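You operate a simulated robot arm through the tools that you are given. There is no shell and no other tool. Be economical: measure what you need, move in short steps, check, and stop when the job is done.

You are at the controls of a simulated robot arm. One attempt, no reset.

## Task
Put the pasta packet on the orange trivet.

The check looks at the end state, three seconds after you hand in, the way a careful person would. Anything else that was tipped, shoved, dropped, spilled or broken makes it a failure.

## Robot
A 6-joint arm with a two-finger parallel gripper, fixed in place. Base frame: the origin is at the foot of the arm, x ahead of it, y to its left, z up; the work surface is at about z = 0. Readings come in m, rad, newtons and seconds.
With the tool pointing down near the work surface it reaches from about 0.14 to 0.58 m from the base axis. Its first joint turns from -1.152 to 1.152 rad. Payload 2.1 kg.
The TCP is the grasp point between the finger pads, 0.03 m short of the fingertips. In the tool frame z runs along the fingers and y along their closing line. The gripper opens to 0.094 m. The fingers are 0.028 m wide and 0.01 m thick; the gripper's body (0.05 by 0.096 m) begins 0.055 m behind the TCP.
Orientation is that of the tool frame in the base frame, as [roll, pitch, yaw] about the fixed x, y, z axes, in that order (R = Rz(yaw) Ry(pitch) Rx(roll)). With the fingers straight down and closing along the base's y, the tool's x points along the base's -x, its y along +y and its z along -z.

## Interface
- The arm moves only by the tool drive_tool. Its arguments are lists of equal length, an entry for each row: "jaw": the opening, from 0 (shut) to 1 (fully open); "travel": the shift along the base's x, y, z in units of 300 mm (1.0 is 300 mm), a list of three; "turn": the turn, a rotation vector about the base's x, y, z in units of 60 degrees (1.0 is 60 degrees), a list of three. In form: {"jaw": [jaw, ...], "travel": [[tx, ty, tz], ...], "turn": [[rx, ry, rz], ...]}. A call has 1 to 10 rows; each row is the pose to reach, as a shift and turn from the pose commanded when the call began. A call with a number of a shift or a turn outside -1 to 1 is refused whole. Rows are played at 5 a second. More than 0.05 m and 0.15 rad between two rows, or a gripper value outside its range, and nothing of the call is played. A pose out of reach is approached as far as the arm can. The call stops where the force on the tool passes 40 N (or 10 N more than at its start, if that is more) or the arm is blocked; 0.2 s more then pass. The fingers move at their own pace (about 0.072 m/s each) and stop on an object; they squeeze with about 36 N. The grip force told is the motor's: it shows also when the fingers shut on nothing. Time passes only in rows, and 0.2 s behind the last, so rows that repeat a pose let the fingers close. The reply holds the time, the measured pose of the TCP, the force on the tool along the base axes, the opening and the grip force, in the units named above and with some noise.
- Cameras (640 x 400 px; columns grow to the right, rows downward): "scene" is fixed at [0.0672, -0.3783, 0.4961]; the picture's right is [0.68, -0.74, 0.00], its down [-0.33, -0.30, -0.90] and it looks along [0.66, 0.61, -0.45] (base axes); focal length 336 px, centre (320, 200). "wrist" rides on the gripper at [-0.037, 0, -0.058] in the tool frame; the picture's right is [0.00, -1.00, 0.00], its down [0.97, 0.00, -0.24] and it looks along [0.24, 0.00, 0.97] (tool axes); focal length 218 px, centre (320, 200).
- capture(camera): a new picture of that camera. The clock stands still meanwhile.
- pixel_to_xyz(camera, pixels): for up to 12 pixels [column, row] of the newest picture of that camera ("zoom" is the newest enlarged one), the place [x, y, z] in the base frame of the surface seen there, good to about 0.002 m. The clock stands still meanwhile.
- inspect(camera, box): a new picture of the part [left, top, right, bottom] of that camera's present view, enlarged. The clock stands still meanwhile.
- hand_in(): hands the job in; it is judged then, once.

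Work in short steps. Measure before you move; look again where a grasp or a placing could have gone wrong, and mend it. You have 60 turns and 30 pictures in all, those below and enlarged ones among them. Open the gripper and draw the arm clear of the work before you hand the job in, unless the task says otherwise; then end with one line.

The tools are called after ">>>" by a JSON object that holds its "method" and its "body". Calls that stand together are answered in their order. drive_tool: Moves the arm, as the interface text tells. Its arguments: {"type":"object","properties":{"jaw":{"type":"array","items":{"type":"number"}},"travel":{"type":"array","items":{"type":"array","items":{"type":"number"}}},"turn":{"type":"array","items":{"type":"array","items":{"type":"number"}}}},"required":["jaw","travel","turn"]} The other tools are called the same way: capture (camera) takes a picture; pixel_to_xyz (camera, pixels) gives the place of the surface under pixels of a picture; inspect (camera, box) takes an enlarged picture of a part of a camera's view; hand_in () hands the job in.

At the start:

```text
time: 0.0
eef_pos: [0.3077, 0.0683, 0.3347]
tcp_rot: [-3.142, 0.001, -3.141]
force: [0.4, -0.8, 0.2]
opening: 0.094
grasp_force: 0.1
```

scene: 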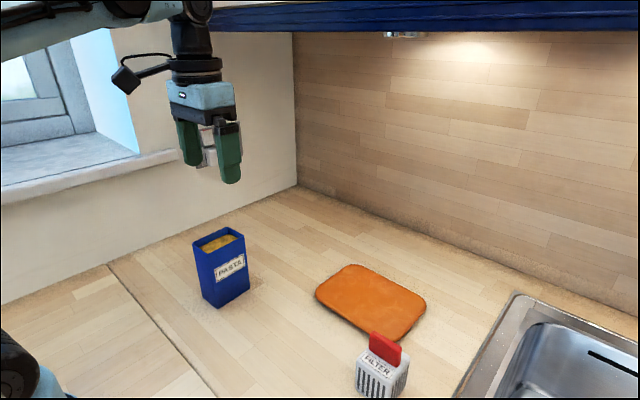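
wrist: 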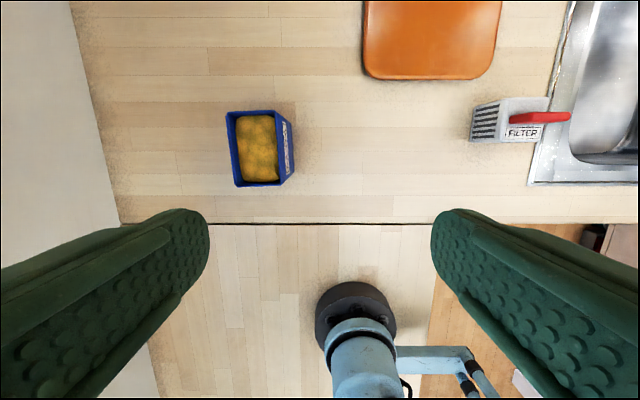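

The pasta packet shows at wrist (260,148), open at the top, and the trivet at scene (370,300). I'll measure the packet's corners and the trivet.

>>> {"method": "inspect", "body": {"camera": "scene", "box": [160, 200, 480, 400]}}

>>> {"method": "pixel_to_xyz", "body": {"camera": "scene", "pixels": [[194, 243], [206, 252], [244, 236], [230, 228], [217, 306], [249, 290], [316, 293], [350, 266], [425, 300], [393, 340], [370, 300], [385, 345]]}}

>>> {"method": "pixel_to_xyz", "body": {"camera": "wrist", "pixels": [[228, 114], [273, 112], [282, 183], [236, 185], [255, 150], [292, 125], [366, 70], [490, 72], [366, 10], [500, 10], [530, 118], [500, 105]]}}

```text
2.00 times, centred on (320, 300) of scene
```

zoom: 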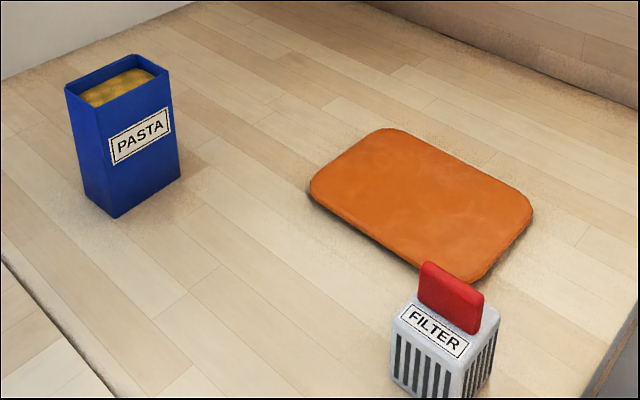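

```text
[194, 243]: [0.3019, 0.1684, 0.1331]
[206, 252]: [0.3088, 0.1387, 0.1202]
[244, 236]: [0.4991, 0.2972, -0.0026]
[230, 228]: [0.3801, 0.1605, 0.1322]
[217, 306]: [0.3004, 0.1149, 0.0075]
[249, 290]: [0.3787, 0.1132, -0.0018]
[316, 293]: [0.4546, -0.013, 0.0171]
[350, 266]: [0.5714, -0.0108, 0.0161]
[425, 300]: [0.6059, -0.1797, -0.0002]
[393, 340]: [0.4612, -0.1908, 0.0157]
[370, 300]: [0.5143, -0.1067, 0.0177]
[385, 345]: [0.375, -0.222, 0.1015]
```

```text
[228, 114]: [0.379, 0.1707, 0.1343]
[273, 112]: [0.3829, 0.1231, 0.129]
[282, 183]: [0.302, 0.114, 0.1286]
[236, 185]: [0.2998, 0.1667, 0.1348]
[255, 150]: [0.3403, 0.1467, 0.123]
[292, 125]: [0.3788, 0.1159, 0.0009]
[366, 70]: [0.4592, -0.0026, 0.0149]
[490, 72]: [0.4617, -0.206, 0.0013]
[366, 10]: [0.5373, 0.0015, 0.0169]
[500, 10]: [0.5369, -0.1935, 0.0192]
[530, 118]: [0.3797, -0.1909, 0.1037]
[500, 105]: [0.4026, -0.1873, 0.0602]
```

The packet is centred near (0.341, 0.142), 0.08 along x and 0.054 along y, with its top at z≈0.133 and turned about +0.06 rad. The trivet is around (0.52, -0.10). I'll move above the packet with the fingers closing along y, then check.

>>> {"method": "drive_tool", "body": {"jaw": [1, 1, 1, 1, 1], "travel": [[0.028, 0.062, -0.07], [0.056, 0.124, -0.14], [0.083, 0.185, -0.21], [0.111, 0.247, -0.28], [0.111, 0.247, -0.28]], "turn": [[0, 0, 0.014], [0, 0, 0.028], [0, 0, 0.043], [0, 0, 0.057], [0, 0, 0.057]]}}

>>> {"method": "capture", "body": {"camera": "wrist"}}

```text
time: 1.2
eef_pos: [0.3412, 0.1425, 0.2515]
tcp_rot: [-3.14, -0.001, -3.082]
force: [0.3, -0.2, 0.3]
opening: 0.094
grasp_force: 0.0
```

```text
26 pictures are left
```

wrist: 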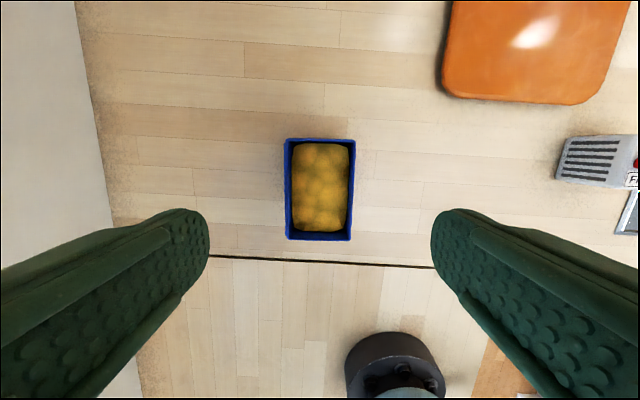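

The packet sits centred between the fingers (columns 285 to 355) and lines up with the tool. I'll descend straight to a TCP height of about 0.097.

>>> {"method": "drive_tool", "body": {"jaw": [1, 1, 1, 1, 1, 1, 1], "travel": [[0, 0, -0.1], [0, 0, -0.2], [0, 0, -0.3], [0, 0, -0.38], [0, 0, -0.45], [0, 0, -0.515], [0, 0, -0.515]], "turn": [[0, 0, 0], [0, 0, 0], [0, 0, 0], [0, 0, 0], [0, 0, 0], [0, 0, 0], [0, 0, 0]]}}

>>> {"method": "capture", "body": {"camera": "scene"}}

```text
time: 2.8
eef_pos: [0.343, 0.1425, 0.0949]
tcp_rot: [-3.141, 0.0, -3.083]
force: [0.2, 0.4, 0.0]
opening: 0.0942
grasp_force: 0.1
```

```text
25 pictures are left
```

scene: 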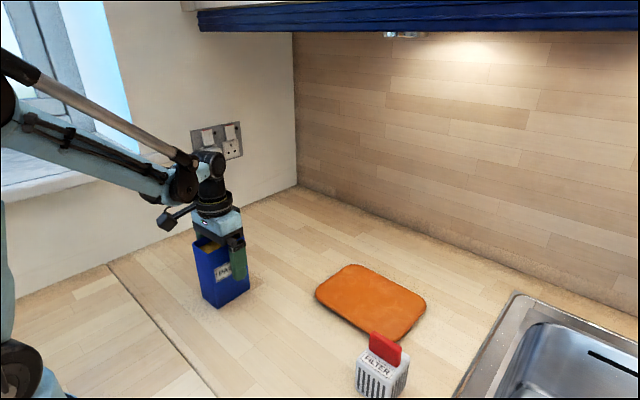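

The fingers straddle the packet with no contact force, so I'll close the jaws and then lift a little.

>>> {"method": "drive_tool", "body": {"jaw": [0.3, 0.3, 0.3, 0.3], "travel": [[0, 0, 0], [0, 0, 0], [0, 0, 0], [0, 0, 0]], "turn": [[0, 0, 0], [0, 0, 0], [0, 0, 0], [0, 0, 0]]}}

```text
time: 3.8
eef_pos: [0.3429, 0.1423, 0.0957]
tcp_rot: [3.141, 0.001, -3.083]
force: [0.1, 0.2, -0.5]
opening: 0.0591
grasp_force: 36.0
```

The packet is gripped at an opening of 0.059 m with 36 N. I'll lift it straight up gently.

>>> {"method": "drive_tool", "body": {"jaw": [0.3, 0.3, 0.3, 0.3, 0.3, 0.3], "travel": [[0, 0, 0.03], [0, 0, 0.08], [0, 0, 0.14], [0, 0, 0.2], [0, 0, 0.25], [0, 0, 0.25]], "turn": [[0, 0, 0], [0, 0, 0], [0, 0, 0], [0, 0, 0], [0, 0, 0], [0, 0, 0]]}}

>>> {"method": "capture", "body": {"camera": "scene"}}

>>> {"method": "pixel_to_xyz", "body": {"camera": "scene", "pixels": [[340, 272], [352, 268], [420, 296], [410, 300], [412, 318], [398, 335], [360, 325], [325, 303], [322, 290], [395, 290]]}}

```text
time: 5.2
eef_pos: [0.3414, 0.142, 0.1704]
tcp_rot: [-3.141, -0.002, -3.082]
force: [-0.1, 0.3, -2.4]
opening: 0.0592
grasp_force: 36.0
```

```text
24 pictures are left
```

scene: 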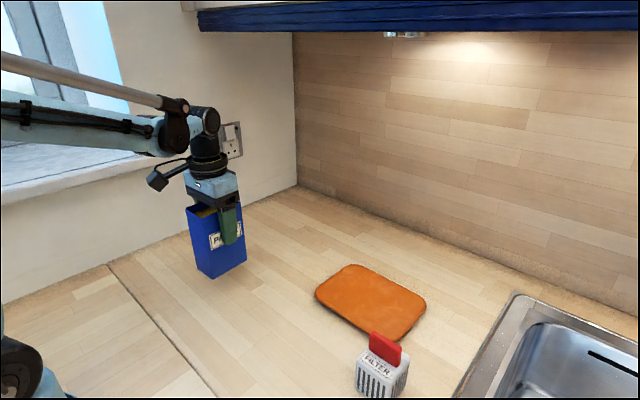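

```text
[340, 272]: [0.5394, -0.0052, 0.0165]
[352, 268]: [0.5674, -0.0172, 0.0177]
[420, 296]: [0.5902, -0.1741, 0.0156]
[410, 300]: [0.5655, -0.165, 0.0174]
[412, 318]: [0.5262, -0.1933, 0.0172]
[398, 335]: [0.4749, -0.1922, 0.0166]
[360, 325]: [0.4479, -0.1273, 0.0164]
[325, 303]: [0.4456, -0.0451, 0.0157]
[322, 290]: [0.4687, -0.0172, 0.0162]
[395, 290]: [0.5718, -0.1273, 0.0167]
```

The packet hangs upright with its underside at about z 0.075. The trivet spans x 0.445 to 0.59 and y -0.003 to -0.195, with its top at 0.017. I'll carry the packet to (0.515, -0.098) at the same height.

>>> {"method": "drive_tool", "body": {"jaw": [0.3, 0.3, 0.3, 0.3, 0.3, 0.3, 0.3, 0.3, 0.3, 0.3], "travel": [[0.035, -0.048, 0], [0.1, -0.138, 0], [0.175, -0.241, 0], [0.255, -0.352, 0], [0.335, -0.462, 0], [0.415, -0.572, 0], [0.485, -0.669, 0], [0.545, -0.752, 0], [0.58, -0.8, 0], [0.58, -0.8, 0]], "turn": [[0, 0, 0], [0, 0, 0], [0, 0, 0], [0, 0, 0], [0, 0, 0], [0, 0, 0], [0, 0, 0], [0, 0, 0], [0, 0, 0], [0, 0, 0]]}}

>>> {"method": "capture", "body": {"camera": "scene"}}

>>> {"method": "capture", "body": {"camera": "wrist"}}

```text
time: 7.4
eef_pos: [0.5161, -0.0994, 0.1687]
tcp_rot: [3.141, 0.001, -3.082]
force: [-0.2, 0.4, -1.8]
opening: 0.0594
grasp_force: 36.4
```

```text
23 pictures are left
```

scene: 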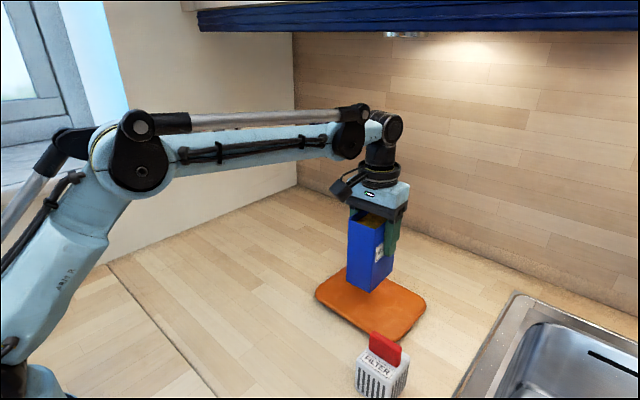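

```text
22 pictures are left
```

wrist: 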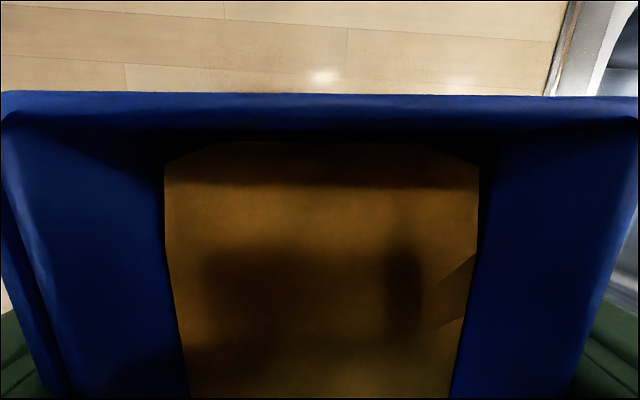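

The packet is over the middle of the trivet and upright. I'll lower it slowly to about 1–2 mm above contact.

>>> {"method": "drive_tool", "body": {"jaw": [0.3, 0.3, 0.3, 0.3, 0.3, 0.3, 0.3], "travel": [[0, 0, -0.04], [0, 0, -0.08], [0, 0, -0.12], [0, 0, -0.15], [0, 0, -0.17], [0, 0, -0.182], [0, 0, -0.182]], "turn": [[0, 0, 0], [0, 0, 0], [0, 0, 0], [0, 0, 0], [0, 0, 0], [0, 0, 0], [0, 0, 0]]}}

>>> {"method": "inspect", "body": {"camera": "scene", "box": [280, 200, 440, 300]}}

```text
time: 9.0
eef_pos: [0.5168, -0.0972, 0.1144]
tcp_rot: [-3.141, 0.001, -3.082]
force: [1.5, -0.2, -1.9]
opening: 0.0591
grasp_force: 35.9
```

```text
4.00 times, centred on (360, 250) of scene
```

zoom: 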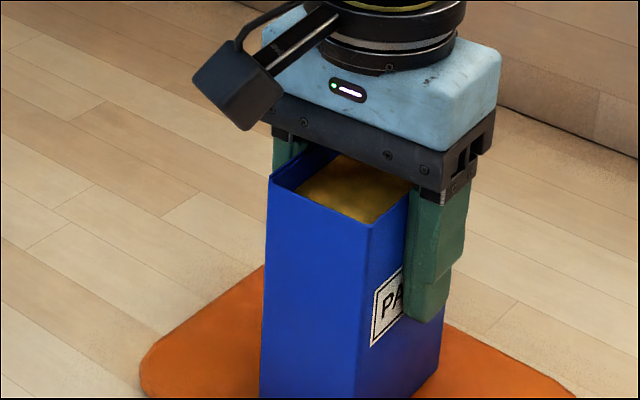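

The force still shows the packet's full weight (-1.9 N), so it is just above the trivet. I'll lower it in millimetre steps until contact.

>>> {"method": "drive_tool", "body": {"jaw": [0.3, 0.3, 0.3], "travel": [[0, 0, -0.003], [0, 0, -0.006], [0, 0, -0.006]], "turn": [[0, 0, 0], [0, 0, 0], [0, 0, 0]]}}

```text
time: 9.8
eef_pos: [0.5169, -0.096, 0.1126]
tcp_rot: [3.14, 0.0, -3.081]
force: [-0.4, -0.1, -2.2]
opening: 0.059
grasp_force: 36.1
```

Still no contact, so I'll go down another 2 mm.

>>> {"method": "drive_tool", "body": {"jaw": [0.3, 0.3, 0.3], "travel": [[0, 0, -0.003], [0, 0, -0.006], [0, 0, -0.006]], "turn": [[0, 0, 0], [0, 0, 0], [0, 0, 0]]}}

>>> {"method": "inspect", "body": {"camera": "scene", "box": [300, 260, 428, 340]}}

```text
time: 10.6
eef_pos: [0.5157, -0.0965, 0.1127]
tcp_rot: [3.14, 0.001, -3.08]
force: [-2.1, 6.1, 31.6]
opening: 0.0589
grasp_force: 36.3
```

```text
5.00 times, centred on (364, 300) of scene
```

zoom: 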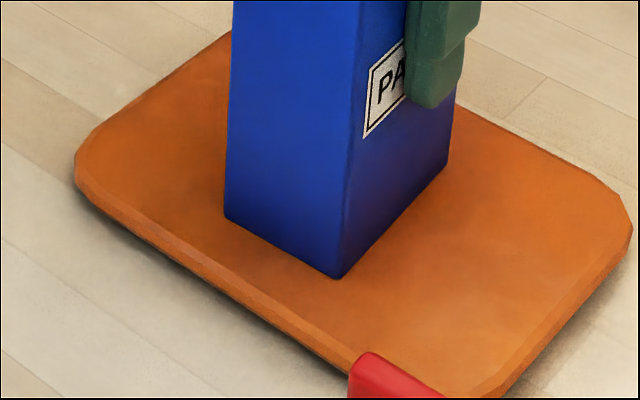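

Contact is firm at 31.6 N. I'll back off about 1.5 mm to relieve the pressure, then check the force.

>>> {"method": "drive_tool", "body": {"jaw": [0.3, 0.3], "travel": [[0, 0, 0.0045], [0, 0, 0.0045]], "turn": [[0, 0, 0], [0, 0, 0]]}}

```text
time: 11.2
eef_pos: [0.5169, -0.0979, 0.1132]
tcp_rot: [3.14, 0.002, -3.083]
force: [3.3, 7.1, 17.6]
opening: 0.0591
grasp_force: 36.6
```

It still presses at 17.6 N, so I'll ease up a touch more and then open the jaws in place.

>>> {"method": "drive_tool", "body": {"jaw": [0.3, 0.3, 0.75, 0.85, 0.95, 1, 1, 1], "travel": [[0, 0, 0.003], [0, 0, 0.003], [0, 0, 0.003], [0, 0, 0.003], [0, 0, 0.003], [0, 0, 0.003], [0, 0, 0.003], [0, 0, 0.003]], "turn": [[0, 0, 0], [0, 0, 0], [0, 0, 0], [0, 0, 0], [0, 0, 0], [0, 0, 0], [0, 0, 0], [0, 0, 0]]}}

>>> {"method": "capture", "body": {"camera": "scene"}}

```text
time: 13.0
eef_pos: [0.516, -0.0975, 0.1139]
tcp_rot: [-3.142, 0.0, -3.08]
force: [0.0, -0.4, 0.1]
opening: 0.094
grasp_force: 0.1
```

```text
19 pictures are left
```

scene: 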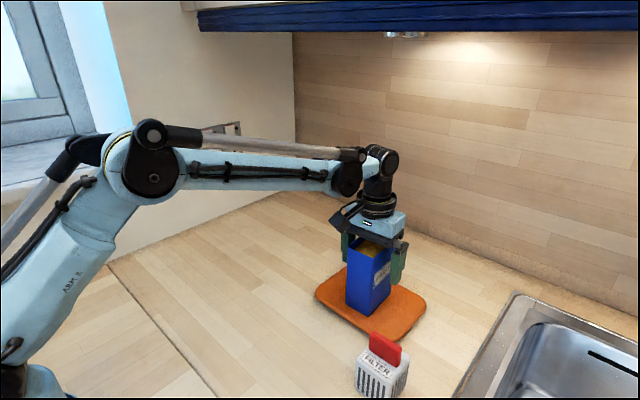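

The packet is free and stands upright on the trivet. I'll lift straight up clear of it, then draw the arm back.

>>> {"method": "drive_tool", "body": {"jaw": [1, 1, 1, 1, 1, 1, 1, 1, 1, 1], "travel": [[0, 0, 0.05], [0, 0, 0.13], [0, 0, 0.22], [0, 0, 0.32], [0, 0, 0.42], [-0.1, 0.1, 0.46], [-0.2, 0.2, 0.5], [-0.3, 0.3, 0.5], [-0.4, 0.4, 0.5], [-0.5, 0.5, 0.5]], "turn": [[0, 0, 0], [0, 0, 0], [0, 0, 0], [0, 0, 0], [0, 0, 0], [0, 0, 0], [0, 0, 0], [0, 0, 0], [0, 0, 0], [0, 0, 0]]}}

>>> {"method": "capture", "body": {"camera": "scene"}}

```text
time: 15.2
eef_pos: [0.366, 0.0523, 0.2618]
tcp_rot: [3.141, -0.002, -3.083]
force: [0.1, 0.0, -0.4]
opening: 0.0941
grasp_force: 0.0
```

```text
18 pictures are left
```

scene: 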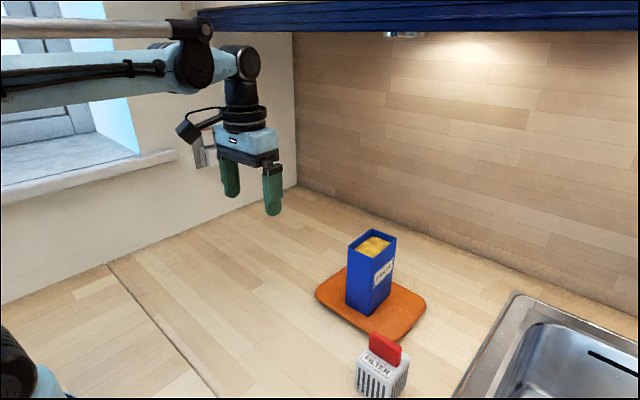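

The packet stands upright on the trivet at (370,280), the filter box and trivet haven't moved, and the arm is clear. I'll hand in now.

>>> {"method": "hand_in", "body": {}}

```text
The job is handed in.
```

The pasta packet is standing upright near the middle of the orange trivet; nothing else was moved, and the job is handed in.
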